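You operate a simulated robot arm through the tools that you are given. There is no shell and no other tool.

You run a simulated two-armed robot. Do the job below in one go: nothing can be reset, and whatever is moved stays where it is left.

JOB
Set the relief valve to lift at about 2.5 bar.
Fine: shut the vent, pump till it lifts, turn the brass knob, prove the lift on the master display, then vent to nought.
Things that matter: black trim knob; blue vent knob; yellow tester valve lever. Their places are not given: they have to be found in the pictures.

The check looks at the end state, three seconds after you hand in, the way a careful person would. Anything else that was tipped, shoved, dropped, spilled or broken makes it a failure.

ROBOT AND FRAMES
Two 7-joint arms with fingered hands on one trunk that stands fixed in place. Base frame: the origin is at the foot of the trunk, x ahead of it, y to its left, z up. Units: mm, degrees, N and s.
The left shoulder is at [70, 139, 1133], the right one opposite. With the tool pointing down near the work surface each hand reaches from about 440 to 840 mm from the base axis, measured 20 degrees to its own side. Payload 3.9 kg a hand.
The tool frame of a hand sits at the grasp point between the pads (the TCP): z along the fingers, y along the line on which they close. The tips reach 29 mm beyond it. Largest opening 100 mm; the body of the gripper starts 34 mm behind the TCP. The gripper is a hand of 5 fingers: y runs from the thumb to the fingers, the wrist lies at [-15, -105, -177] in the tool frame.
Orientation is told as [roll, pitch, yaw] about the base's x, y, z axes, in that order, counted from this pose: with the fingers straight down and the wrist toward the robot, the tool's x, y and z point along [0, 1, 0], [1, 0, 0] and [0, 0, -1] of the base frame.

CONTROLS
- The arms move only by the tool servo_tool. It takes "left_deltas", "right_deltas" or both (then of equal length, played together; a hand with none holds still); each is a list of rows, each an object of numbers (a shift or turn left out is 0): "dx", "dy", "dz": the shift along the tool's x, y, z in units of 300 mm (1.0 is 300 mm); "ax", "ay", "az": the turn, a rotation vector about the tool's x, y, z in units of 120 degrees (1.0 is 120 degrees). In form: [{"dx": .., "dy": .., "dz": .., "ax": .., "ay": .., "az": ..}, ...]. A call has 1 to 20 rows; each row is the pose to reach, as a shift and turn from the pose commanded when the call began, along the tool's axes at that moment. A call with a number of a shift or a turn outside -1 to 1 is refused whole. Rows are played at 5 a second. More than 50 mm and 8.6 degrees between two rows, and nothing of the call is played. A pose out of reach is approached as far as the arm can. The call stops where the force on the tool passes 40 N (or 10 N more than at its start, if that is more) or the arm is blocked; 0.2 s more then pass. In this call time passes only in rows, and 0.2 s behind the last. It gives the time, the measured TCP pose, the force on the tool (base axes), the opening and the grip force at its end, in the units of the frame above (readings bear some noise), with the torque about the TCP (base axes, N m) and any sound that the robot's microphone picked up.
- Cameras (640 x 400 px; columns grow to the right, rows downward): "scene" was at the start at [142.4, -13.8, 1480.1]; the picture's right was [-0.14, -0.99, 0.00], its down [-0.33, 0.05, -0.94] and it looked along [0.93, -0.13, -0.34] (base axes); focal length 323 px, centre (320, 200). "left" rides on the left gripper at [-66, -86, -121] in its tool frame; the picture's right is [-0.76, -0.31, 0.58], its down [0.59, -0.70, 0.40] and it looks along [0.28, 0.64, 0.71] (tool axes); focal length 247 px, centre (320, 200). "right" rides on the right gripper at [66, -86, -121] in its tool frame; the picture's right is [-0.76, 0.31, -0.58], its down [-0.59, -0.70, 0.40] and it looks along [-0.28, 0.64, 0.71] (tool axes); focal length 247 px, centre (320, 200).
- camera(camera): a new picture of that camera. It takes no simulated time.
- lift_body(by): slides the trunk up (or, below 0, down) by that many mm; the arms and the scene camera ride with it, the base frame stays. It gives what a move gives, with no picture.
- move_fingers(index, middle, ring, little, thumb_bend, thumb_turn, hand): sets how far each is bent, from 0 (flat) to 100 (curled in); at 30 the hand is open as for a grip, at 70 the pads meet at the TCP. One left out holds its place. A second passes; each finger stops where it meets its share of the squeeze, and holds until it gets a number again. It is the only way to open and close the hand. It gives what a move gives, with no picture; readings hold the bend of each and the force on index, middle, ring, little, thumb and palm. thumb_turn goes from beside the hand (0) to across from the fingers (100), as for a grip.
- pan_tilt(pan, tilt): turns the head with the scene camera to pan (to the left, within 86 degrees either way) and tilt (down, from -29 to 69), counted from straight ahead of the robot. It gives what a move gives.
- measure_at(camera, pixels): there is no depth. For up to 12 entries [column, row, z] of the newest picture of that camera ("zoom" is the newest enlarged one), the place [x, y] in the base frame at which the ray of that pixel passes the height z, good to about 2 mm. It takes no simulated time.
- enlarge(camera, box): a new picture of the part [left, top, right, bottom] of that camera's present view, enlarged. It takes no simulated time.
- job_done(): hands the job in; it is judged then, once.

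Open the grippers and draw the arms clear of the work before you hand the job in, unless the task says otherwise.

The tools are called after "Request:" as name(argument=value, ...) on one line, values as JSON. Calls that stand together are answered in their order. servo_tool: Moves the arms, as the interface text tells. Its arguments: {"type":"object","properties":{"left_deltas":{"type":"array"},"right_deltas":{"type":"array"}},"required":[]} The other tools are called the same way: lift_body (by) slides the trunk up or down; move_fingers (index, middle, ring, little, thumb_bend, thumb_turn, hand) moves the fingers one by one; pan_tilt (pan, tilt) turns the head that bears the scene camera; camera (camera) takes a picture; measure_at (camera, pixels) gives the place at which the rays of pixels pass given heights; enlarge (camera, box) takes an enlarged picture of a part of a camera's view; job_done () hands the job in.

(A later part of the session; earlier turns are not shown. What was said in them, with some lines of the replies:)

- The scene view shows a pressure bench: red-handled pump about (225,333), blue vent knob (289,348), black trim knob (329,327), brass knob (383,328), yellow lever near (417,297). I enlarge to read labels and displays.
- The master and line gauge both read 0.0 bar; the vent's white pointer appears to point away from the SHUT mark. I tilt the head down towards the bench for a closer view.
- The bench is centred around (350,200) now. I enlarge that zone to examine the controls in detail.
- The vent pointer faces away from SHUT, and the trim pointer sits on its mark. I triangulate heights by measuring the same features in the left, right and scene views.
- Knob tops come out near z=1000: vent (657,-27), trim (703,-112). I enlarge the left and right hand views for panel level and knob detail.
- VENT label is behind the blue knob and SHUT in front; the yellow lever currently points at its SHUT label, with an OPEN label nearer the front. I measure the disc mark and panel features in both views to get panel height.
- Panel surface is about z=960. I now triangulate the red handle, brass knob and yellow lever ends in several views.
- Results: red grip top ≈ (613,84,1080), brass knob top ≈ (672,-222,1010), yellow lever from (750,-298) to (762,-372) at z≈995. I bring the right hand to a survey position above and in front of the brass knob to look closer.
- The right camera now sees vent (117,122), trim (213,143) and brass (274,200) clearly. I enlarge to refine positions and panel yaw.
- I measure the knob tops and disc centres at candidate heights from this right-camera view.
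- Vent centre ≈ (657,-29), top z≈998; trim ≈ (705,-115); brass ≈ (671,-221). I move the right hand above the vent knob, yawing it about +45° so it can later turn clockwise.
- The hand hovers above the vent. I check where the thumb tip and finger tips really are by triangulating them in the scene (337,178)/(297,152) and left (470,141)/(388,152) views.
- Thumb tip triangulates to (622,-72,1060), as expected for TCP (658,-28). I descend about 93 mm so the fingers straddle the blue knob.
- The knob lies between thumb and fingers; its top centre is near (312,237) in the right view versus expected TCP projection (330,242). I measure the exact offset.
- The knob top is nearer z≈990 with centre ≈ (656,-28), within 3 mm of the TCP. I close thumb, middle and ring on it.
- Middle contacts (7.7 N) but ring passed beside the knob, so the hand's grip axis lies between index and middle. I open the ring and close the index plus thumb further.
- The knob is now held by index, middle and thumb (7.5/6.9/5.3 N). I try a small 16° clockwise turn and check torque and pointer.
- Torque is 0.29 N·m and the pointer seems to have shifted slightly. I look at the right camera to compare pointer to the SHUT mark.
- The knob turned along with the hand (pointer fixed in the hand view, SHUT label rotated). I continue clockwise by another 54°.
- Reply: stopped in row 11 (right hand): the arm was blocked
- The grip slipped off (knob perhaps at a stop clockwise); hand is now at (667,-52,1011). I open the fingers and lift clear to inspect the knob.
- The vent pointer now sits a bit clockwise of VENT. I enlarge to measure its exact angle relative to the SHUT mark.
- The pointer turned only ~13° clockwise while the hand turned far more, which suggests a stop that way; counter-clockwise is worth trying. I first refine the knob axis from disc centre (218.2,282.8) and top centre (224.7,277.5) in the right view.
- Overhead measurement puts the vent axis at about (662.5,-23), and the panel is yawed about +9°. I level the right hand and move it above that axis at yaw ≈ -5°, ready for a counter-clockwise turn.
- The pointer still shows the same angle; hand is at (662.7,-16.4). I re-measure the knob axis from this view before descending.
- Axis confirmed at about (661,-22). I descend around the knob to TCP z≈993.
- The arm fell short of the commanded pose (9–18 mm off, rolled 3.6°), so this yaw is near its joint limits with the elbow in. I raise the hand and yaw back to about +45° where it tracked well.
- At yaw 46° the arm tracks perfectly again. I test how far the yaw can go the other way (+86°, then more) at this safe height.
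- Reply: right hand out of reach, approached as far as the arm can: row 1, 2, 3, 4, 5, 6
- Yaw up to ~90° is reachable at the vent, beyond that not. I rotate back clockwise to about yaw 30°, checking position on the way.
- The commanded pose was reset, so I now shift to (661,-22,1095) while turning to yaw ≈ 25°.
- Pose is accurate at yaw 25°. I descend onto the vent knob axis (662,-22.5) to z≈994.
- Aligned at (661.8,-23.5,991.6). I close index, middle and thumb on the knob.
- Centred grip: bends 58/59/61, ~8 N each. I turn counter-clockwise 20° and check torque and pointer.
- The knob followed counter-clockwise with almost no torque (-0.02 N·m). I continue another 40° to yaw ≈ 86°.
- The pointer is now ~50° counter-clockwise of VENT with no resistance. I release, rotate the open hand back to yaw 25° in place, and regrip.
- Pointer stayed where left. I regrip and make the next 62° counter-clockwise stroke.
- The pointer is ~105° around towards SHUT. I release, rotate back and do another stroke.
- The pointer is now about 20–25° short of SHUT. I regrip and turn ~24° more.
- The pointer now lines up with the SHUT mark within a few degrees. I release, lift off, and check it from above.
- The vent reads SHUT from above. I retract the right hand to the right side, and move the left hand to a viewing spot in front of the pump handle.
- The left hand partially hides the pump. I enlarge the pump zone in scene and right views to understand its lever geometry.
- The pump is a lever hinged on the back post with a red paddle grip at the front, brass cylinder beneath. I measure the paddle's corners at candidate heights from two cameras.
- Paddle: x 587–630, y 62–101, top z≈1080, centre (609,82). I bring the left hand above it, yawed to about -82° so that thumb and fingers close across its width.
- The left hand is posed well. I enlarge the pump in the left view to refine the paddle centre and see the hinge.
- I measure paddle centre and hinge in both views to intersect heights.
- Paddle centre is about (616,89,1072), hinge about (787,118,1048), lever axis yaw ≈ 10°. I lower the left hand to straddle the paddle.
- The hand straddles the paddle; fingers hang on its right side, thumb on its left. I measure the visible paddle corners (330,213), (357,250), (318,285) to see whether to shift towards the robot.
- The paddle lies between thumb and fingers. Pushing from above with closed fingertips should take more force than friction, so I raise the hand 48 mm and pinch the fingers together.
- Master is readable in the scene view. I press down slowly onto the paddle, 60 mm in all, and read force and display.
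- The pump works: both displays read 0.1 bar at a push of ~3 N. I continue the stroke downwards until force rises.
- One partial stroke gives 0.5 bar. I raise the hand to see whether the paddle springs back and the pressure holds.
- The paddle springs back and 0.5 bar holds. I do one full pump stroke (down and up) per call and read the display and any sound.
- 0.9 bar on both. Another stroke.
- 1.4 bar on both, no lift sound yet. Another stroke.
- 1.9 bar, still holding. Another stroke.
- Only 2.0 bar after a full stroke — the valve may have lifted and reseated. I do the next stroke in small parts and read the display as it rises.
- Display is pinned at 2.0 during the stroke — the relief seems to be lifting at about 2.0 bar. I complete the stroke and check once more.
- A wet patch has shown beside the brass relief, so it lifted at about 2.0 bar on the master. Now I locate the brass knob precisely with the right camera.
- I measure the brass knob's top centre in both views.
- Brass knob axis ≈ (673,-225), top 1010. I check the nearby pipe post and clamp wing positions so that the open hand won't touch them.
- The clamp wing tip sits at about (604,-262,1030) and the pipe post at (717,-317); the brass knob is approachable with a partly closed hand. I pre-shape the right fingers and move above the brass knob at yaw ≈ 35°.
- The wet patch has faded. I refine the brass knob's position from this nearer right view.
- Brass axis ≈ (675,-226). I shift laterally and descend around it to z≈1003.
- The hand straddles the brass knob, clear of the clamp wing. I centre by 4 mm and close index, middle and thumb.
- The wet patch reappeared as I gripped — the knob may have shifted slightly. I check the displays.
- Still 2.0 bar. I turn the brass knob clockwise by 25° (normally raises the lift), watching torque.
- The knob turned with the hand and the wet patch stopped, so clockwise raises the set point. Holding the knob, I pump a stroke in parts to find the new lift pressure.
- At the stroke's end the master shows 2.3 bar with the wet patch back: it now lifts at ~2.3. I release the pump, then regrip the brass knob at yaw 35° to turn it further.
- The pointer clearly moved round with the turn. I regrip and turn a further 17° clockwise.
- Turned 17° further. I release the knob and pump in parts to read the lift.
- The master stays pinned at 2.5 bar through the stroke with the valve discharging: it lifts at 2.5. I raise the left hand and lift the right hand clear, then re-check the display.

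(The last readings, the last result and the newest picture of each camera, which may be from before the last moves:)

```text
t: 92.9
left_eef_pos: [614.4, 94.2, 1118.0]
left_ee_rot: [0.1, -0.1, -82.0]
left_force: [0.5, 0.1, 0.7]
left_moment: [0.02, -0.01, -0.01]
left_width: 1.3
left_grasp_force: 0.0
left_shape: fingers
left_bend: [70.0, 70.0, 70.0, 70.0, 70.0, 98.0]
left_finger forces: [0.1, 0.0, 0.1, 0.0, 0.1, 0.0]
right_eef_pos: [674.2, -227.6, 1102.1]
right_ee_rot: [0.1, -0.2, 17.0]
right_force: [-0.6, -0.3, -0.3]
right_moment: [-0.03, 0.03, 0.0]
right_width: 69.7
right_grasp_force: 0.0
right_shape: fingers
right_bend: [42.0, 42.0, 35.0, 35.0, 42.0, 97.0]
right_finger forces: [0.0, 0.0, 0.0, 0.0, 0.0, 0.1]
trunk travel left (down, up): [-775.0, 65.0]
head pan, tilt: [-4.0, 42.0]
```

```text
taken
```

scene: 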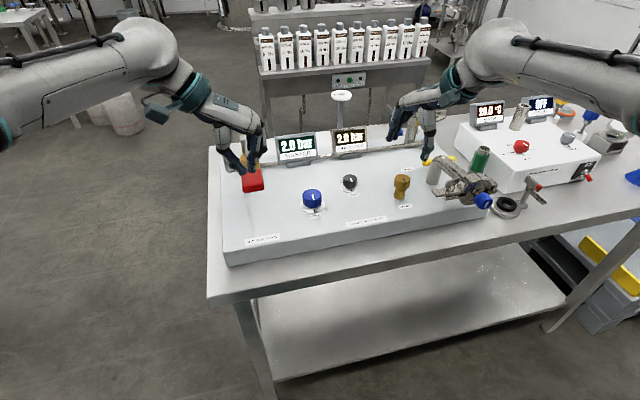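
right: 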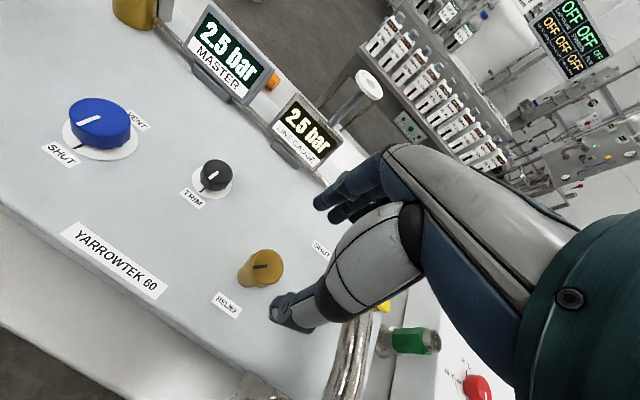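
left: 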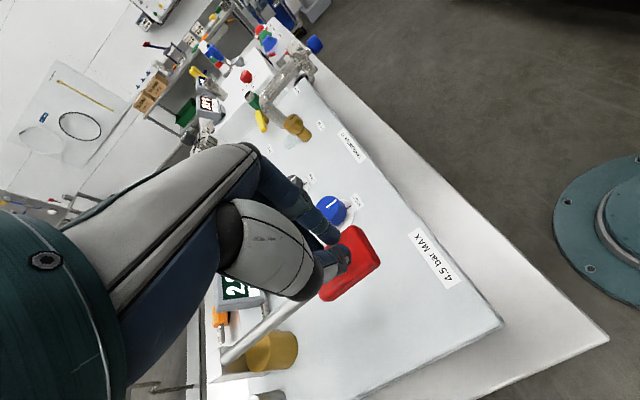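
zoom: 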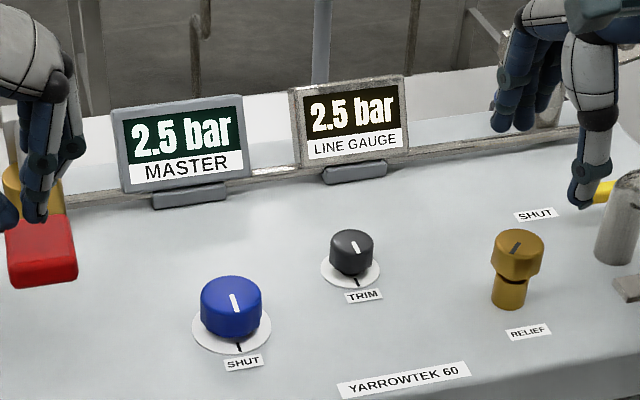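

Pressure holds at 2.5 bar with everything released. Now to vent: I draw the left hand up and away and bring the right hand, opened, over the blue vent knob at yaw ≈ 86°.

Request:
move_fingers(hand="right", index=32, middle=32, ring=30, little=30, thumb_bend=32)

Request:
servo_tool(left_deltas=[{"dx": 0.0, "dy": -0.03, "dz": -0.08}, {"dx": 0.01, "dy": -0.06, "dz": -0.16}, {"dx": 0.01, "dy": -0.1, "dz": -0.24}, {"dx": 0.02, "dy": -0.14, "dz": -0.32}, {"dx": 0.028, "dy": -0.198, "dz": -0.4}, {"dx": 0.028, "dy": -0.198, "dz": -0.4}, {"dx": 0.028, "dy": -0.198, "dz": -0.4}, {"dx": 0.028, "dy": -0.198, "dz": -0.4}, {"dx": 0.028, "dy": -0.198, "dz": -0.4}], right_deltas=[{"dx": 0.074, "dy": 0.018, "dz": 0.0, "az": -0.064}, {"dx": 0.148, "dy": 0.036, "dz": 0.0, "az": -0.128}, {"dx": 0.222, "dy": 0.054, "dz": 0.0, "az": -0.192}, {"dx": 0.296, "dy": 0.072, "dz": 0.0, "az": -0.256}, {"dx": 0.37, "dy": 0.09, "dz": 0.0, "az": -0.319}, {"dx": 0.445, "dy": 0.108, "dz": 0.0, "az": -0.383}, {"dx": 0.519, "dy": 0.126, "dz": 0.01, "az": -0.447}, {"dx": 0.593, "dy": 0.144, "dz": 0.02, "az": -0.511}, {"dx": 0.667, "dy": 0.162, "dz": 0.023, "az": -0.575}])

Request:
camera(camera="right")

Request:
camera(camera="scene")

```text
t: 93.9
left_eef_pos: [615.6, 94.4, 1115.9]
left_ee_rot: [0.0, 0.0, -81.8]
left_force: [-0.2, 0.2, 0.5]
left_moment: [0.0, 0.01, 0.0]
left_width: 1.3
left_grasp_force: 0.0
left_shape: fingers
left_bend: [70.0, 70.0, 70.0, 70.0, 70.0, 98.0]
left_finger forces: [0.0, 0.0, 0.0, 0.0, 0.0, 0.0]
right_eef_pos: [675.3, -226.9, 1100.2]
right_ee_rot: [0.1, -0.1, 16.8]
right_force: [-0.5, 0.3, -0.6]
right_moment: [0.04, -0.01, 0.0]
right_width: 93.6
right_grasp_force: 0.1
right_shape: fingers
right_bend: [32.0, 32.0, 30.0, 30.0, 32.0, 97.0]
right_finger forces: [0.1, 0.0, 0.1, 0.1, 0.1, 0.0]
trunk travel left (down, up): [-775.0, 65.0]
head pan, tilt: [-4.0, 42.0]
```

```text
t: 95.9
left_eef_pos: [614.5, 154.2, 1233.7]
left_ee_rot: [0.0, -0.1, -81.9]
left_force: [0.3, 0.3, 0.2]
left_moment: [0.03, 0.0, 0.01]
left_width: 1.5
left_grasp_force: 0.0
left_shape: fingers
left_bend: [70.0, 70.0, 70.0, 70.0, 70.0, 98.0]
left_finger forces: [0.1, 0.1, 0.1, 0.1, 0.0, 0.0]
right_eef_pos: [664.5, -22.1, 1092.0]
right_ee_rot: [0.0, -0.1, 86.1]
right_force: [0.5, 0.3, -0.5]
right_moment: [-0.05, -0.02, 0.03]
right_width: 93.8
right_grasp_force: 0.0
right_shape: fingers
right_bend: [32.0, 32.0, 30.0, 30.0, 32.0, 98.0]
right_finger forces: [0.0, 0.0, 0.1, 0.0, 0.0, 0.0]
trunk travel left (down, up): [-775.0, 65.0]
head pan, tilt: [-4.0, 42.0]
```

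```text
taken
```

right: 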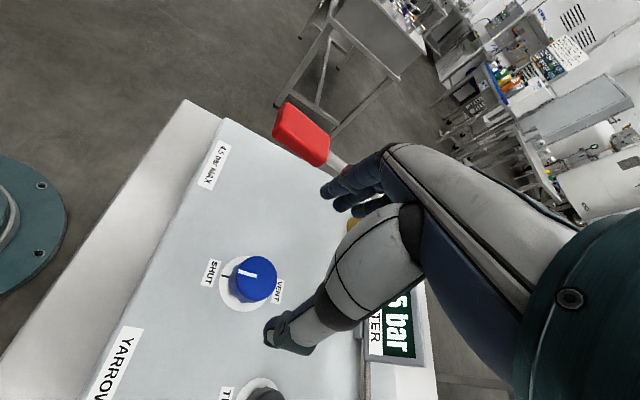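

```text
taken
```

scene: 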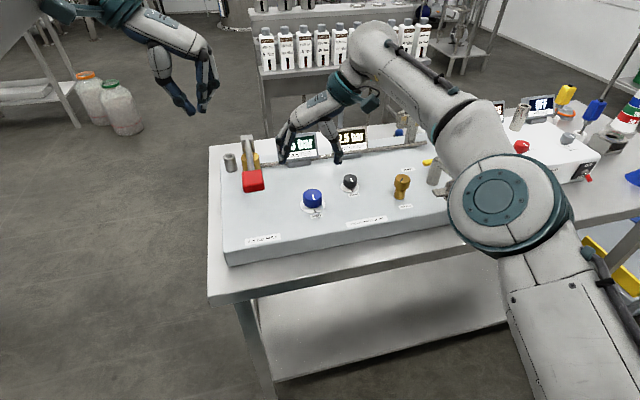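

The right hand is over the vent at (664.5,-22.1). I descend to z≈992, grip, and begin turning clockwise back towards VENT.

Request:
servo_tool(right_deltas=[{"dx": 0.006, "dz": 0.08}, {"dx": 0.006, "dz": 0.16}, {"dx": 0.006, "dz": 0.23}, {"dx": 0.006, "dz": 0.29}, {"dx": 0.006, "dz": 0.32}, {"dx": 0.006, "dz": 0.333}])

Request:
enlarge(camera="right", box=[240, 170, 400, 300])

Request:
move_fingers(hand="right", index=68, middle=68, thumb_bend=68)

```text
t: 97.3
left_eef_pos: [613.5, 152.3, 1235.6]
left_ee_rot: [-0.1, 0.0, -82.0]
left_force: [-0.2, 0.5, 0.1]
left_moment: [-0.01, 0.01, 0.0]
left_width: 1.2
left_grasp_force: 0.1
left_shape: fingers
left_bend: [70.0, 70.0, 70.0, 70.0, 70.0, 98.0]
left_finger forces: [0.0, 0.1, 0.1, 0.0, 0.1, 0.0]
right_eef_pos: [662.5, -20.7, 992.7]
right_ee_rot: [-0.1, 0.0, 85.9]
right_force: [0.6, 0.1, 0.5]
right_moment: [0.01, 0.0, -0.01]
right_width: 93.7
right_grasp_force: 0.0
right_shape: fingers
right_bend: [32.0, 32.0, 30.0, 30.0, 32.0, 98.0]
right_finger forces: [0.0, 0.0, 0.1, 0.0, 0.0, 0.0]
trunk travel left (down, up): [-775.0, 65.0]
head pan, tilt: [-4.0, 42.0]
```

```text
3.08 times, centred on (320, 235) of right
```

zoom: 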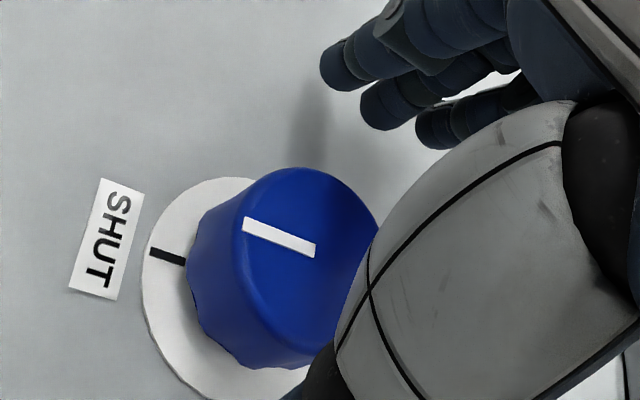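

```text
t: 98.3
left_eef_pos: [614.5, 152.7, 1234.4]
left_ee_rot: [0.0, 0.0, -81.9]
left_force: [-1.1, 0.1, 0.0]
left_moment: [0.01, -0.03, 0.04]
left_width: 1.1
left_grasp_force: 0.1
left_shape: fingers
left_bend: [70.0, 70.0, 70.0, 70.0, 70.0, 98.0]
left_finger forces: [0.1, 0.0, 0.0, 0.0, 0.1, 0.1]
right_eef_pos: [664.1, -20.2, 992.4]
right_ee_rot: [0.1, -0.1, 85.9]
right_force: [1.4, 0.4, 0.8]
right_moment: [-0.08, -0.03, 0.02]
right_width: 34.3
right_grasp_force: 11.1
right_shape: fingers
right_bend: [61.0, 62.0, 30.0, 30.0, 59.0, 97.0]
right_finger forces: [6.2, 5.1, 0.1, 0.1, 10.5, 0.1]
trunk travel left (down, up): [-775.0, 65.0]
head pan, tilt: [-4.0, 42.0]
```

The knob is gripped (6/5/10 N). I turn it clockwise 61°.

Request:
servo_tool(right_deltas=[{"az": 0.043}, {"az": 0.086}, {"az": 0.13}, {"az": 0.173}, {"az": 0.216}, {"az": 0.26}, {"az": 0.303}, {"az": 0.346}, {"az": 0.39}, {"az": 0.433}, {"az": 0.476}, {"az": 0.508}])

Request:
enlarge(camera="right", box=[240, 170, 400, 300])

Request:
enlarge(camera="scene", box=[240, 110, 440, 220])

```text
t: 100.9
left_eef_pos: [616.1, 153.1, 1232.5]
left_ee_rot: [-0.1, 0.0, -81.8]
left_force: [-0.1, 0.2, -0.5]
left_moment: [0.03, 0.01, 0.01]
left_width: 1.3
left_grasp_force: 0.1
left_shape: fingers
left_bend: [70.0, 70.0, 70.0, 70.0, 70.0, 98.0]
left_finger forces: [0.1, 0.0, 0.0, 0.0, 0.0, 0.0]
right_eef_pos: [663.3, -20.8, 993.8]
right_ee_rot: [0.1, 0.0, 24.8]
right_force: [12.5, 0.2, -0.4]
right_moment: [0.02, -0.38, 0.08]
right_width: 33.7
right_grasp_force: 12.1
right_shape: fingers
right_bend: [59.0, 59.0, 30.0, 30.0, 60.0, 99.0]
right_finger forces: [8.7, 9.0, 0.0, 0.0, 6.7, 0.0]
trunk travel left (down, up): [-775.0, 65.0]
head pan, tilt: [-4.0, 42.0]
```

```text
3.08 times, centred on (320, 235) of right
```

zoom: 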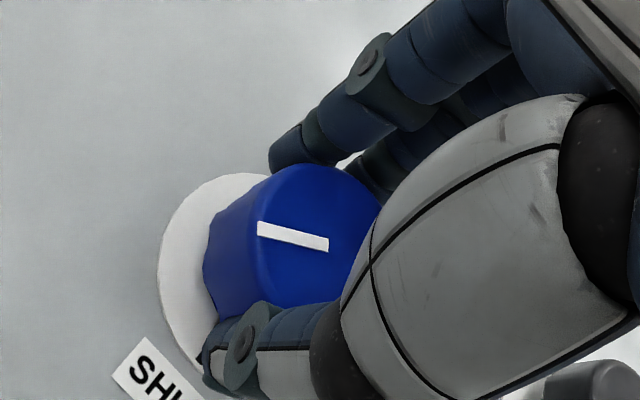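

```text
3.20 times, centred on (340, 165) of scene
```

zoom: 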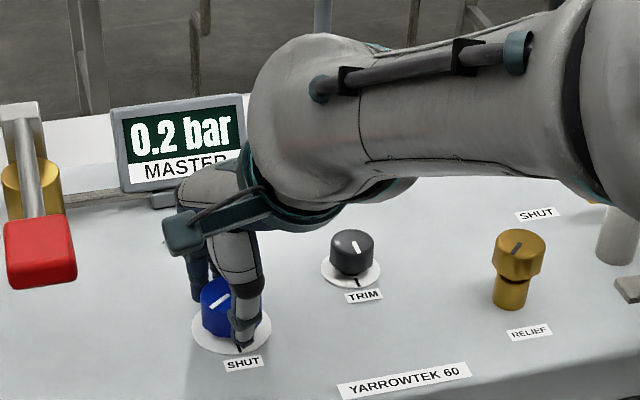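

Pressure is dropping — 0.2 bar now. I release, rotate back and do another clockwise stroke.

Request:
move_fingers(hand="right", index=32, middle=32, thumb_bend=32)

Request:
servo_tool(right_deltas=[{"az": -0.065}, {"az": -0.13}, {"az": -0.195}, {"az": -0.26}, {"az": -0.325}, {"az": -0.39}, {"az": -0.455}, {"az": -0.508}])

Request:
move_fingers(hand="right", index=68, middle=68, thumb_bend=68)

Request:
servo_tool(right_deltas=[{"az": 0.043}, {"az": 0.086}, {"az": 0.13}, {"az": 0.173}, {"az": 0.216}, {"az": 0.26}, {"az": 0.303}, {"az": 0.346}, {"az": 0.39}, {"az": 0.433}, {"az": 0.476}, {"az": 0.508}])

Request:
enlarge(camera="right", box=[240, 170, 400, 300])

Request:
enlarge(camera="scene", box=[240, 110, 440, 220])

```text
t: 101.9
left_eef_pos: [614.1, 152.1, 1234.7]
left_ee_rot: [0.0, -0.1, -81.9]
left_force: [0.5, -0.1, 0.1]
left_moment: [0.0, 0.01, 0.03]
left_width: 1.2
left_grasp_force: 0.1
left_shape: fingers
left_bend: [70.0, 70.0, 70.0, 70.0, 70.0, 98.0]
left_finger forces: [0.1, 0.1, 0.0, 0.1, 0.0, 0.0]
right_eef_pos: [661.0, -20.4, 993.9]
right_ee_rot: [0.0, -0.1, 25.0]
right_force: [0.2, -0.4, 0.3]
right_moment: [0.01, 0.0, -0.02]
right_width: 93.6
right_grasp_force: 0.0
right_shape: fingers
right_bend: [32.0, 32.0, 30.0, 30.0, 32.0, 98.0]
right_finger forces: [0.0, 0.0, 0.0, 0.0, 0.0, 0.1]
trunk travel left (down, up): [-775.0, 65.0]
head pan, tilt: [-4.0, 42.0]
```

```text
t: 103.7
left_eef_pos: [614.5, 152.1, 1234.5]
left_ee_rot: [0.0, -0.1, -81.9]
left_force: [0.8, -0.4, -0.1]
left_moment: [0.02, 0.0, 0.01]
left_width: 1.6
left_grasp_force: 0.0
left_shape: fingers
left_bend: [70.0, 70.0, 70.0, 70.0, 70.0, 98.0]
left_finger forces: [0.0, 0.0, 0.0, 0.1, 0.1, 0.0]
right_eef_pos: [661.6, -20.8, 993.0]
right_ee_rot: [0.0, -0.1, 86.0]
right_force: [0.1, -0.6, -0.1]
right_moment: [0.0, -0.01, 0.01]
right_width: 93.5
right_grasp_force: 0.0
right_shape: fingers
right_bend: [32.0, 32.0, 30.0, 30.0, 32.0, 98.0]
right_finger forces: [0.0, 0.0, 0.0, 0.1, 0.0, 0.0]
trunk travel left (down, up): [-775.0, 65.0]
head pan, tilt: [-4.0, 42.0]
```

```text
t: 104.7
left_eef_pos: [614.8, 151.8, 1234.4]
left_ee_rot: [0.0, 0.1, -81.9]
left_force: [0.3, 0.4, -0.9]
left_moment: [0.02, 0.01, 0.0]
left_width: 1.3
left_grasp_force: 0.0
left_shape: fingers
left_bend: [70.0, 70.0, 70.0, 70.0, 70.0, 98.0]
left_finger forces: [0.1, 0.0, 0.0, 0.0, 0.1, 0.0]
right_eef_pos: [660.5, -20.7, 993.9]
right_ee_rot: [0.0, -0.1, 85.9]
right_force: [1.6, 2.6, 1.0]
right_moment: [-0.02, -0.03, 0.04]
right_width: 33.3
right_grasp_force: 10.8
right_shape: fingers
right_bend: [61.0, 62.0, 30.0, 30.0, 59.0, 97.0]
right_finger forces: [6.2, 5.7, 0.0, 0.0, 10.0, 0.0]
trunk travel left (down, up): [-775.0, 65.0]
head pan, tilt: [-4.0, 42.0]
```

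```text
t: 107.3
left_eef_pos: [616.2, 152.7, 1234.4]
left_ee_rot: [-0.1, -0.1, -81.9]
left_force: [-0.3, 0.0, -0.2]
left_moment: [-0.01, -0.02, 0.0]
left_width: 1.6
left_grasp_force: 0.0
left_shape: fingers
left_bend: [70.0, 70.0, 70.0, 70.0, 70.0, 98.0]
left_finger forces: [0.1, 0.0, 0.0, 0.0, 0.1, 0.0]
right_eef_pos: [663.8, -21.6, 994.1]
right_ee_rot: [0.0, -0.2, 24.8]
right_force: [10.7, 2.5, 3.5]
right_moment: [0.06, -0.35, 0.07]
right_width: 32.9
right_grasp_force: 12.3
right_shape: fingers
right_bend: [59.0, 60.0, 30.0, 30.0, 61.0, 98.0]
right_finger forces: [9.3, 8.9, 0.0, 0.0, 6.9, 0.0]
trunk travel left (down, up): [-775.0, 65.0]
head pan, tilt: [-4.0, 42.0]
```

```text
3.08 times, centred on (320, 235) of right
```

zoom: 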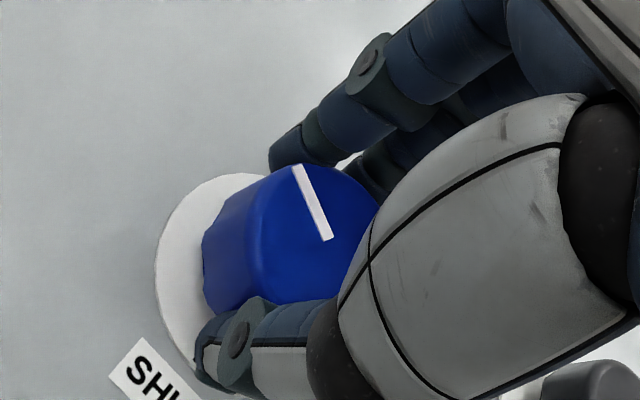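

```text
3.20 times, centred on (340, 165) of scene
```

zoom: 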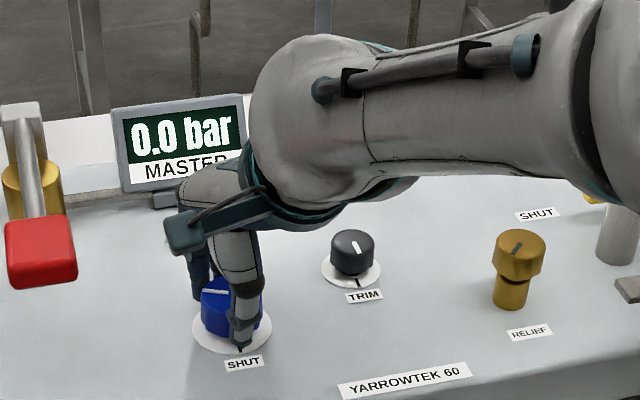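

Master reads 0.0 bar. I do one more clockwise stroke of about 60° to bring the pointer fully to VENT.

Request:
move_fingers(hand="right", index=32, middle=32, thumb_bend=32)

Request:
servo_tool(right_deltas=[{"az": -0.065}, {"az": -0.13}, {"az": -0.195}, {"az": -0.26}, {"az": -0.325}, {"az": -0.39}, {"az": -0.455}, {"az": -0.508}])

Request:
move_fingers(hand="right", index=68, middle=68, thumb_bend=68)

Request:
servo_tool(right_deltas=[{"az": 0.043}, {"az": 0.086}, {"az": 0.13}, {"az": 0.173}, {"az": 0.216}, {"az": 0.26}, {"az": 0.303}, {"az": 0.346}, {"az": 0.39}, {"az": 0.433}, {"az": 0.47}])

Request:
enlarge(camera="right", box=[240, 170, 400, 300])

Request:
enlarge(camera="scene", box=[240, 110, 440, 220])

```text
t: 108.3
left_eef_pos: [614.4, 153.0, 1234.1]
left_ee_rot: [0.0, -0.1, -81.9]
left_force: [-0.5, -0.4, -0.5]
left_moment: [0.01, 0.02, -0.01]
left_width: 1.3
left_grasp_force: 0.0
left_shape: fingers
left_bend: [70.0, 70.0, 70.0, 70.0, 70.0, 98.0]
left_finger forces: [0.1, 0.0, 0.1, 0.0, 0.0, 0.1]
right_eef_pos: [660.6, -21.1, 992.5]
right_ee_rot: [0.2, -0.1, 25.0]
right_force: [0.0, -0.4, 0.0]
right_moment: [-0.01, -0.01, 0.02]
right_width: 93.9
right_grasp_force: 0.1
right_shape: fingers
right_bend: [32.0, 32.0, 30.0, 30.0, 32.0, 98.0]
right_finger forces: [0.1, 0.0, 0.1, 0.1, 0.1, 0.0]
trunk travel left (down, up): [-775.0, 65.0]
head pan, tilt: [-4.0, 42.0]
```

```text
t: 110.1
left_eef_pos: [614.9, 153.4, 1234.5]
left_ee_rot: [0.0, -0.1, -81.8]
left_force: [0.1, -0.9, -0.4]
left_moment: [-0.03, 0.0, 0.01]
left_width: 1.4
left_grasp_force: 0.0
left_shape: fingers
left_bend: [70.0, 70.0, 70.0, 70.0, 70.0, 98.0]
left_finger forces: [0.0, 0.1, 0.1, 0.0, 0.0, 0.0]
right_eef_pos: [662.4, -20.2, 993.7]
right_ee_rot: [0.0, 0.0, 86.2]
right_force: [-1.0, 0.6, -0.4]
right_moment: [-0.03, -0.04, 0.02]
right_width: 93.8
right_grasp_force: 0.1
right_shape: fingers
right_bend: [32.0, 32.0, 30.0, 30.0, 32.0, 98.0]
right_finger forces: [0.1, 0.1, 0.0, 0.0, 0.0, 0.0]
trunk travel left (down, up): [-775.0, 65.0]
head pan, tilt: [-4.0, 42.0]
```

```text
t: 111.1
left_eef_pos: [614.4, 153.6, 1234.5]
left_ee_rot: [0.0, 0.0, -81.9]
left_force: [-0.6, -0.2, 0.3]
left_moment: [0.01, 0.02, 0.0]
left_width: 1.2
left_grasp_force: 0.1
left_shape: fingers
left_bend: [70.0, 70.0, 70.0, 70.0, 70.0, 98.0]
left_finger forces: [0.0, 0.1, 0.1, 0.0, 0.1, 0.0]
right_eef_pos: [662.1, -19.5, 993.2]
right_ee_rot: [0.1, -0.2, 85.9]
right_force: [1.6, 0.2, 1.9]
right_moment: [-0.07, -0.01, 0.0]
right_width: 34.3
right_grasp_force: 10.8
right_shape: fingers
right_bend: [61.0, 62.0, 30.0, 30.0, 59.0, 97.0]
right_finger forces: [6.1, 5.1, 0.0, 0.0, 10.4, 0.0]
trunk travel left (down, up): [-775.0, 65.0]
head pan, tilt: [-4.0, 42.0]
```

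```text
t: 113.5
left_eef_pos: [615.5, 152.4, 1233.7]
left_ee_rot: [0.0, -0.2, -81.9]
left_force: [-0.7, -0.5, -0.5]
left_moment: [0.02, 0.05, 0.0]
left_width: 1.4
left_grasp_force: 0.1
left_shape: fingers
left_bend: [70.0, 70.0, 70.0, 70.0, 70.0, 98.0]
left_finger forces: [0.0, 0.1, 0.0, 0.1, 0.1, 0.0]
right_eef_pos: [663.2, -21.1, 993.4]
right_ee_rot: [0.1, -0.2, 29.4]
right_force: [10.7, 2.0, 5.1]
right_moment: [0.07, -0.42, 0.14]
right_width: 33.4
right_grasp_force: 13.2
right_shape: fingers
right_bend: [59.0, 60.0, 30.0, 30.0, 60.0, 98.0]
right_finger forces: [9.5, 8.9, 0.0, 0.1, 6.8, 0.0]
trunk travel left (down, up): [-775.0, 65.0]
head pan, tilt: [-4.0, 42.0]
```

```text
3.08 times, centred on (320, 235) of right
```

zoom: 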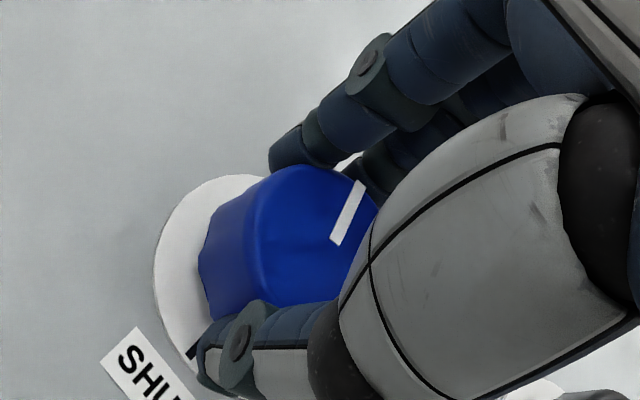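

```text
3.20 times, centred on (340, 165) of scene
```

zoom: 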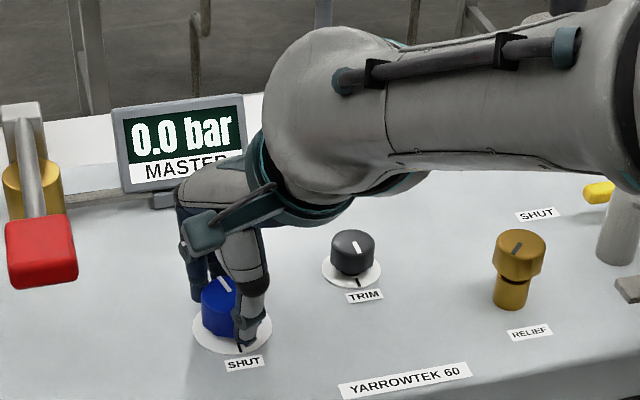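

Pointer looks close to VENT, master 0.0 bar. I release, lift clear, and check the alignment.

Request:
move_fingers(hand="right", index=32, middle=32, thumb_bend=32)

Request:
servo_tool(right_deltas=[{"dz": -0.06}, {"dz": -0.14}, {"dz": -0.24}, {"dz": -0.34}])

Request:
enlarge(camera="right", box=[200, 220, 310, 340])

Request:
enlarge(camera="scene", box=[285, 165, 365, 215])

```text
t: 114.5
left_eef_pos: [614.8, 151.9, 1235.5]
left_ee_rot: [0.0, 0.0, -82.0]
left_force: [0.4, -0.3, 0.5]
left_moment: [0.04, 0.05, 0.02]
left_width: 1.6
left_grasp_force: 0.0
left_shape: fingers
left_bend: [70.0, 70.0, 70.0, 70.0, 70.0, 98.0]
left_finger forces: [0.0, 0.0, 0.0, 0.0, 0.1, 0.0]
right_eef_pos: [662.6, -22.2, 993.9]
right_ee_rot: [0.1, -0.1, 29.5]
right_force: [0.4, -0.8, 0.0]
right_moment: [-0.01, -0.04, 0.01]
right_width: 93.7
right_grasp_force: 0.1
right_shape: fingers
right_bend: [32.0, 32.0, 30.0, 30.0, 32.0, 98.0]
right_finger forces: [0.1, 0.1, 0.0, 0.1, 0.0, 0.0]
trunk travel left (down, up): [-775.0, 65.0]
head pan, tilt: [-4.0, 42.0]
```

```text
t: 115.5
left_eef_pos: [613.9, 152.7, 1235.6]
left_ee_rot: [0.2, 0.0, -81.9]
left_force: [0.9, 0.2, -0.4]
left_moment: [0.0, 0.0, 0.02]
left_width: 0.9
left_grasp_force: 0.0
left_shape: fingers
left_bend: [70.0, 70.0, 70.0, 70.0, 70.0, 98.0]
left_finger forces: [0.0, 0.0, 0.0, 0.1, 0.0, 0.0]
right_eef_pos: [660.3, -23.3, 1095.1]
right_ee_rot: [0.1, -0.1, 29.5]
right_force: [0.1, 0.1, -1.0]
right_moment: [0.01, 0.01, 0.02]
right_width: 93.6
right_grasp_force: 0.0
right_shape: fingers
right_bend: [32.0, 32.0, 30.0, 30.0, 32.0, 98.0]
right_finger forces: [0.0, 0.0, 0.1, 0.0, 0.0, 0.0]
trunk travel left (down, up): [-775.0, 65.0]
head pan, tilt: [-4.0, 42.0]
```

```text
3.33 times, centred on (255, 280) of right
```

zoom: 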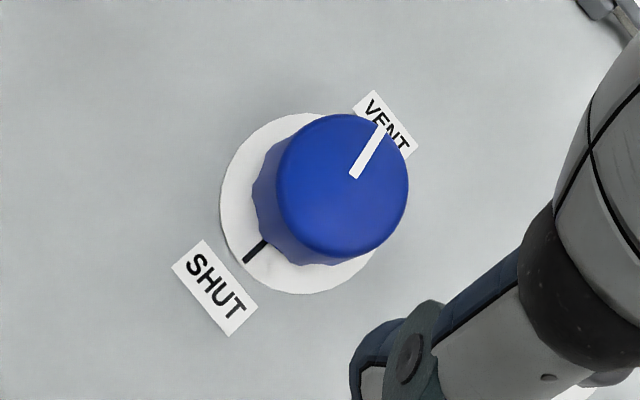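

```text
8.00 times, centred on (325, 190) of scene
```

zoom: 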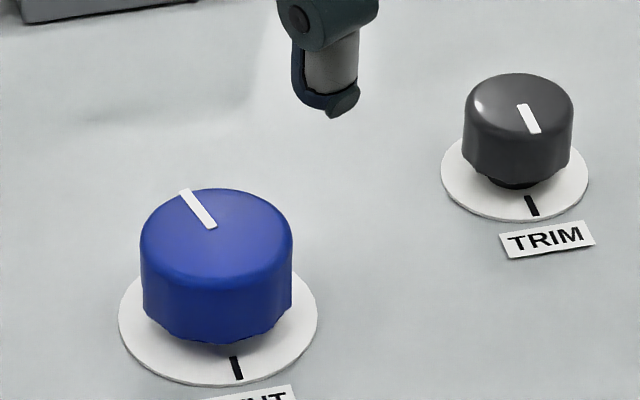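

The pointer is about 14° short of the VENT mark. I yaw back to 50°, descend, regrip and add ~14° clockwise.

Request:
servo_tool(right_deltas=[{"az": -0.06, "dz": 0.06}, {"az": -0.12, "dz": 0.12}, {"az": -0.17, "dz": 0.18}, {"az": -0.17, "dz": 0.24}, {"az": -0.17, "dz": 0.29}, {"az": -0.17, "dz": 0.32}, {"az": -0.17, "dz": 0.34}])

Request:
move_fingers(hand="right", index=68, middle=68, thumb_bend=68)

Request:
servo_tool(right_deltas=[{"az": 0.03}, {"az": 0.06}, {"az": 0.09}, {"az": 0.122}])

Request:
move_fingers(hand="right", index=32, middle=32, thumb_bend=32)

Request:
servo_tool(right_deltas=[{"dz": -0.06}, {"dz": -0.14}, {"dz": -0.24}, {"dz": -0.34}])

Request:
enlarge(camera="right", box=[200, 220, 310, 340])

Request:
enlarge(camera="scene", box=[285, 165, 365, 215])

```text
t: 117.1
left_eef_pos: [613.8, 151.4, 1234.8]
left_ee_rot: [-0.1, 0.0, -81.9]
left_force: [1.2, -0.1, -0.3]
left_moment: [0.01, -0.02, 0.02]
left_width: 1.4
left_grasp_force: 0.0
left_shape: fingers
left_bend: [70.0, 70.0, 70.0, 70.0, 70.0, 98.0]
left_finger forces: [0.0, 0.1, 0.0, 0.1, 0.0, 0.0]
right_eef_pos: [661.7, -20.9, 993.9]
right_ee_rot: [0.1, -0.3, 49.9]
right_force: [-0.6, -0.2, 0.0]
right_moment: [-0.01, 0.03, -0.01]
right_width: 93.7
right_grasp_force: 0.1
right_shape: fingers
right_bend: [32.0, 32.0, 30.0, 30.0, 32.0, 98.0]
right_finger forces: [0.1, 0.1, 0.1, 0.0, 0.1, 0.0]
trunk travel left (down, up): [-775.0, 65.0]
head pan, tilt: [-4.0, 42.0]
```

```text
t: 118.1
left_eef_pos: [615.9, 153.0, 1233.3]
left_ee_rot: [0.0, -0.2, -81.9]
left_force: [-0.3, -0.3, -0.3]
left_moment: [0.01, 0.01, -0.01]
left_width: 1.3
left_grasp_force: 0.1
left_shape: fingers
left_bend: [70.0, 70.0, 70.0, 70.0, 70.0, 98.0]
left_finger forces: [0.0, 0.0, 0.1, 0.0, 0.0, 0.0]
right_eef_pos: [663.2, -19.9, 994.1]
right_ee_rot: [0.1, -0.1, 49.9]
right_force: [3.0, 3.0, 0.5]
right_moment: [0.05, -0.07, 0.02]
right_width: 32.1
right_grasp_force: 11.4
right_shape: fingers
right_bend: [60.0, 61.0, 30.0, 30.0, 60.0, 97.0]
right_finger forces: [6.7, 6.8, 0.1, 0.0, 8.7, 0.1]
trunk travel left (down, up): [-775.0, 65.0]
head pan, tilt: [-4.0, 42.0]
```

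```text
t: 119.1
left_eef_pos: [614.4, 153.4, 1234.1]
left_ee_rot: [0.0, 0.0, -81.9]
left_force: [0.0, -0.6, 0.6]
left_moment: [0.0, -0.03, 0.0]
left_width: 1.4
left_grasp_force: 0.1
left_shape: fingers
left_bend: [70.0, 70.0, 70.0, 70.0, 70.0, 98.0]
left_finger forces: [0.1, 0.1, 0.0, 0.1, 0.0, 0.0]
right_eef_pos: [663.7, -21.4, 993.7]
right_ee_rot: [0.1, -0.1, 35.2]
right_force: [7.8, 5.6, 0.7]
right_moment: [0.09, -0.21, 0.07]
right_width: 32.2
right_grasp_force: 11.9
right_shape: fingers
right_bend: [60.0, 60.0, 30.0, 30.0, 61.0, 97.0]
right_finger forces: [8.3, 7.8, 0.1, 0.0, 7.4, 0.0]
trunk travel left (down, up): [-775.0, 65.0]
head pan, tilt: [-4.0, 42.0]
```

```text
t: 120.1
left_eef_pos: [613.2, 152.5, 1234.0]
left_ee_rot: [0.0, 0.0, -81.8]
left_force: [0.1, 0.0, 0.6]
left_moment: [0.03, 0.02, 0.0]
left_width: 1.4
left_grasp_force: 0.0
left_shape: fingers
left_bend: [70.0, 70.0, 70.0, 70.0, 70.0, 98.0]
left_finger forces: [0.0, 0.0, 0.0, 0.0, 0.1, 0.0]
right_eef_pos: [661.3, -20.5, 995.4]
right_ee_rot: [0.1, -0.1, 35.2]
right_force: [0.2, 0.4, 0.3]
right_moment: [-0.02, 0.01, 0.01]
right_width: 93.8
right_grasp_force: 0.1
right_shape: fingers
right_bend: [32.0, 32.0, 30.0, 30.0, 32.0, 97.0]
right_finger forces: [0.0, 0.0, 0.0, 0.0, 0.0, 0.1]
trunk travel left (down, up): [-775.0, 65.0]
head pan, tilt: [-4.0, 42.0]
```

```text
t: 121.1
left_eef_pos: [612.4, 152.8, 1235.2]
left_ee_rot: [0.1, 0.0, -81.9]
left_force: [-0.6, 0.4, 0.8]
left_moment: [0.01, -0.01, -0.06]
left_width: 1.3
left_grasp_force: 0.0
left_shape: fingers
left_bend: [70.0, 70.0, 70.0, 70.0, 70.0, 98.0]
left_finger forces: [0.1, 0.0, 0.0, 0.0, 0.0, 0.1]
right_eef_pos: [658.9, -19.4, 1096.9]
right_ee_rot: [0.1, -0.2, 35.3]
right_force: [-0.1, -0.7, -0.1]
right_moment: [0.02, -0.04, -0.01]
right_width: 93.8
right_grasp_force: 0.1
right_shape: fingers
right_bend: [32.0, 32.0, 30.0, 30.0, 32.0, 97.0]
right_finger forces: [0.0, 0.0, 0.0, 0.0, 0.1, 0.0]
trunk travel left (down, up): [-775.0, 65.0]
head pan, tilt: [-4.0, 42.0]
```

```text
3.33 times, centred on (255, 280) of right
```

zoom: 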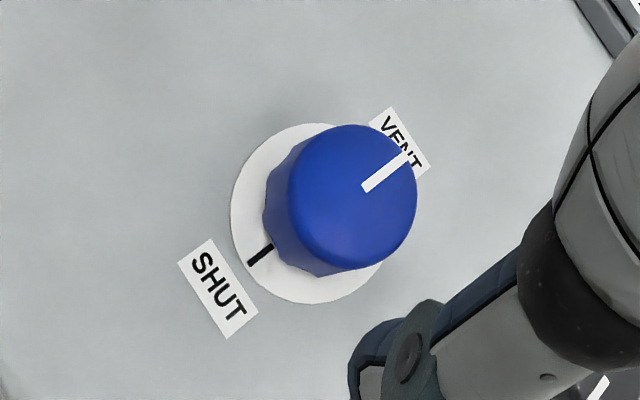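

```text
8.00 times, centred on (325, 190) of scene
```

zoom: 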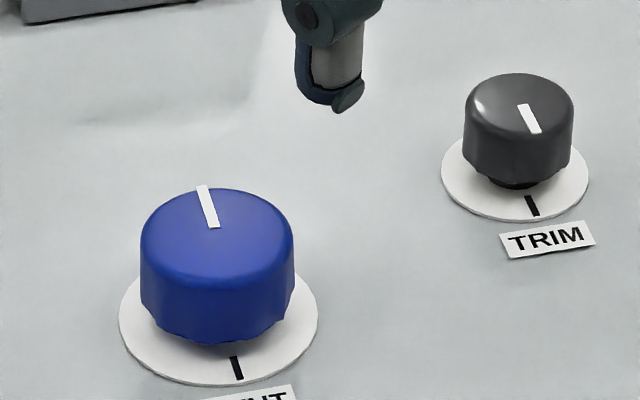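

The pointer is back exactly on VENT, as at the start. I open the left hand and retract both arms clear of the bench.

Request:
move_fingers(hand="left", index=30, middle=30, ring=30, little=30, thumb_bend=30)

Request:
move_fingers(hand="right", index=30, middle=30, ring=30, little=30, thumb_bend=30)

Request:
servo_tool(left_deltas=[{"dx": -0.041, "dy": -0.012, "dz": -0.04, "az": -0.066}, {"dx": -0.082, "dy": -0.024, "dz": -0.08, "az": -0.132}, {"dx": -0.123, "dy": -0.036, "dz": -0.11, "az": -0.198}, {"dx": -0.164, "dy": -0.048, "dz": -0.14, "az": -0.264}, {"dx": -0.205, "dy": -0.061, "dz": -0.16, "az": -0.33}, {"dx": -0.246, "dy": -0.073, "dz": -0.18, "az": -0.396}, {"dx": -0.287, "dy": -0.085, "dz": -0.2, "az": -0.462}, {"dx": -0.328, "dy": -0.097, "dz": -0.21, "az": -0.528}, {"dx": -0.368, "dy": -0.109, "dz": -0.217, "az": -0.594}], right_deltas=[{"dx": -0.02, "dy": -0.06, "dz": -0.12, "az": 0.032}, {"dx": -0.05, "dy": -0.15, "dz": -0.22, "az": 0.064}, {"dx": -0.085, "dy": -0.26, "dz": -0.3, "az": 0.096}, {"dx": -0.122, "dy": -0.37, "dz": -0.37, "az": 0.129}, {"dx": -0.16, "dy": -0.49, "dz": -0.42, "az": 0.161}, {"dx": -0.2, "dy": -0.61, "dz": -0.46, "az": 0.193}, {"dx": -0.24, "dy": -0.73, "dz": -0.49, "az": 0.225}, {"dx": -0.28, "dy": -0.845, "dz": -0.5, "az": 0.257}, {"dx": -0.315, "dy": -0.95, "dz": -0.51, "az": 0.29}])

Request:
camera(camera="scene")

Request:
enlarge(camera="scene", box=[205, 90, 425, 260])

Request:
enlarge(camera="scene", box=[330, 95, 530, 225])

```text
t: 122.1
left_eef_pos: [613.8, 153.2, 1234.3]
left_ee_rot: [0.0, -0.1, -81.9]
left_force: [-0.2, 0.3, -0.2]
left_moment: [0.02, -0.03, 0.01]
left_width: 98.4
left_grasp_force: 0.1
left_shape: fingers
left_bend: [30.0, 30.0, 30.0, 30.0, 30.0, 98.0]
left_finger forces: [0.1, 0.0, 0.0, 0.1, 0.1, 0.0]
right_eef_pos: [660.1, -19.2, 1096.0]
right_ee_rot: [0.1, -0.1, 35.2]
right_force: [0.2, -0.3, 0.5]
right_moment: [-0.01, 0.05, 0.01]
right_width: 93.8
right_grasp_force: 0.0
right_shape: fingers
right_bend: [32.0, 32.0, 30.0, 30.0, 32.0, 97.0]
right_finger forces: [0.1, 0.0, 0.1, 0.1, 0.1, 0.1]
trunk travel left (down, up): [-775.0, 65.0]
head pan, tilt: [-4.0, 42.0]
```

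```text
t: 123.1
left_eef_pos: [613.2, 152.7, 1234.4]
left_ee_rot: [0.0, 0.0, -81.9]
left_force: [-0.8, -0.6, 0.4]
left_moment: [0.03, -0.03, 0.02]
left_width: 98.4
left_grasp_force: 0.1
left_shape: fingers
left_bend: [30.0, 30.0, 30.0, 30.0, 30.0, 98.0]
left_finger forces: [0.0, 0.1, 0.0, 0.0, 0.1, 0.0]
right_eef_pos: [659.2, -19.0, 1095.9]
right_ee_rot: [0.1, 0.0, 35.3]
right_force: [-1.1, -0.3, 0.2]
right_moment: [-0.01, 0.02, -0.04]
right_width: 98.3
right_grasp_force: 0.1
right_shape: fingers
right_bend: [30.0, 30.0, 30.0, 30.0, 30.0, 97.0]
right_finger forces: [0.1, 0.1, 0.1, 0.0, 0.1, 0.1]
trunk travel left (down, up): [-775.0, 65.0]
head pan, tilt: [-4.0, 42.0]
```

```text
t: 125.1
left_eef_pos: [497.9, 169.7, 1301.5]
left_ee_rot: [0.2, -0.1, -10.7]
left_force: [-0.7, -0.4, 0.4]
left_moment: [-0.03, 0.0, -0.02]
left_width: 98.5
left_grasp_force: 0.1
left_shape: fingers
left_bend: [30.0, 30.0, 30.0, 30.0, 30.0, 98.0]
left_finger forces: [0.0, 0.0, 0.1, 0.1, 0.1, 0.0]
right_eef_pos: [480.6, -266.5, 1249.3]
right_ee_rot: [0.2, -0.2, 0.4]
right_force: [0.2, 0.7, 0.1]
right_moment: [0.05, -0.02, 0.0]
right_width: 98.7
right_grasp_force: 0.1
right_shape: fingers
right_bend: [30.0, 30.0, 30.0, 30.0, 30.0, 98.0]
right_finger forces: [0.0, 0.1, 0.1, 0.1, 0.1, 0.0]
trunk travel left (down, up): [-775.0, 65.0]
head pan, tilt: [-4.0, 42.0]
```

```text
taken
```

scene: 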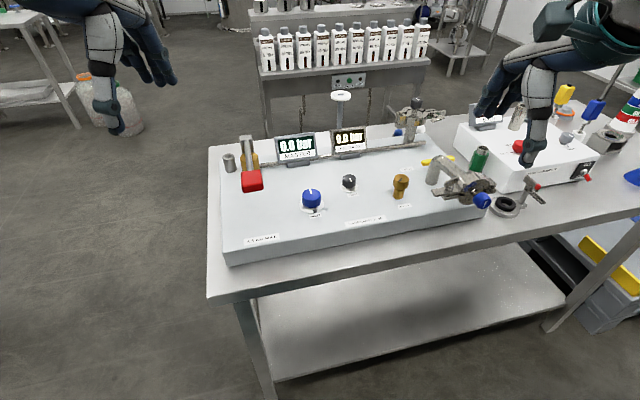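

```text
2.35 times, centred on (315, 175) of scene
```

zoom: 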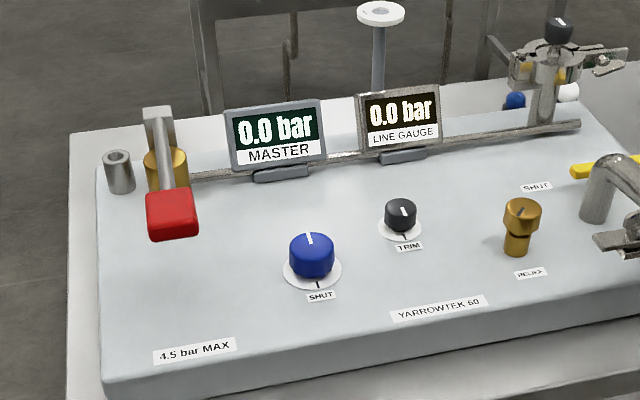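

```text
3.08 times, centred on (430, 160) of scene
```

zoom: 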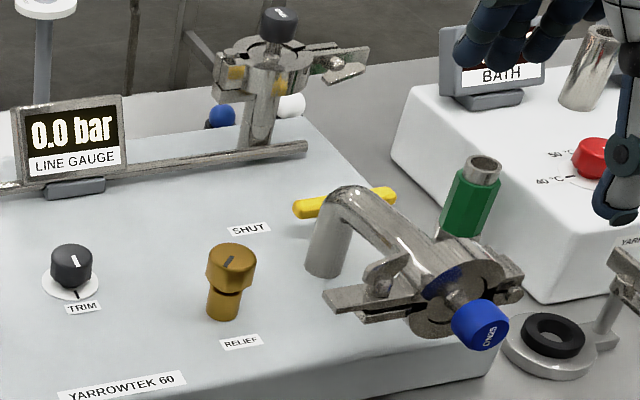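

Both displays read 0.0 bar, vent points to VENT, trim and yellow lever are untouched, and the relief was proven to lift at 2.5 bar on the master. Both hands are open and clear, so I hand in.

Request:
job_done()

```text
The job is handed in.
```

The relief valve now lifts at 2.5 bar on the master display, and the rig is vented back to 0.0 bar.

- **Before adjusting:** with the vent shut, the valve lifted at about 2.0 bar.
- **Adjustment:** I turned the brass knob clockwise in two steps. After the first step it lifted at about 2.3 bar, and after the second at 2.5.
- **Proof:** with the hand off the brass knob, the master stayed at 2.5 bar through a full pump stroke while the valve discharged. The line gauge read the same.
- **End state:** the vent knob is back on VENT and both displays read 0.0 bar. I did not touch the trim knob or the yellow lever. Both hands are open and clear of the bench.

My first try at the vent knob went the wrong way, clockwise from VENT. It turned about 13° past the mark before the grip slipped off. Nothing was disturbed, and the pointer ended back on the mark.

The valve leaves a small wet patch on the panel each time it lifts. It was gone in the last pictures.
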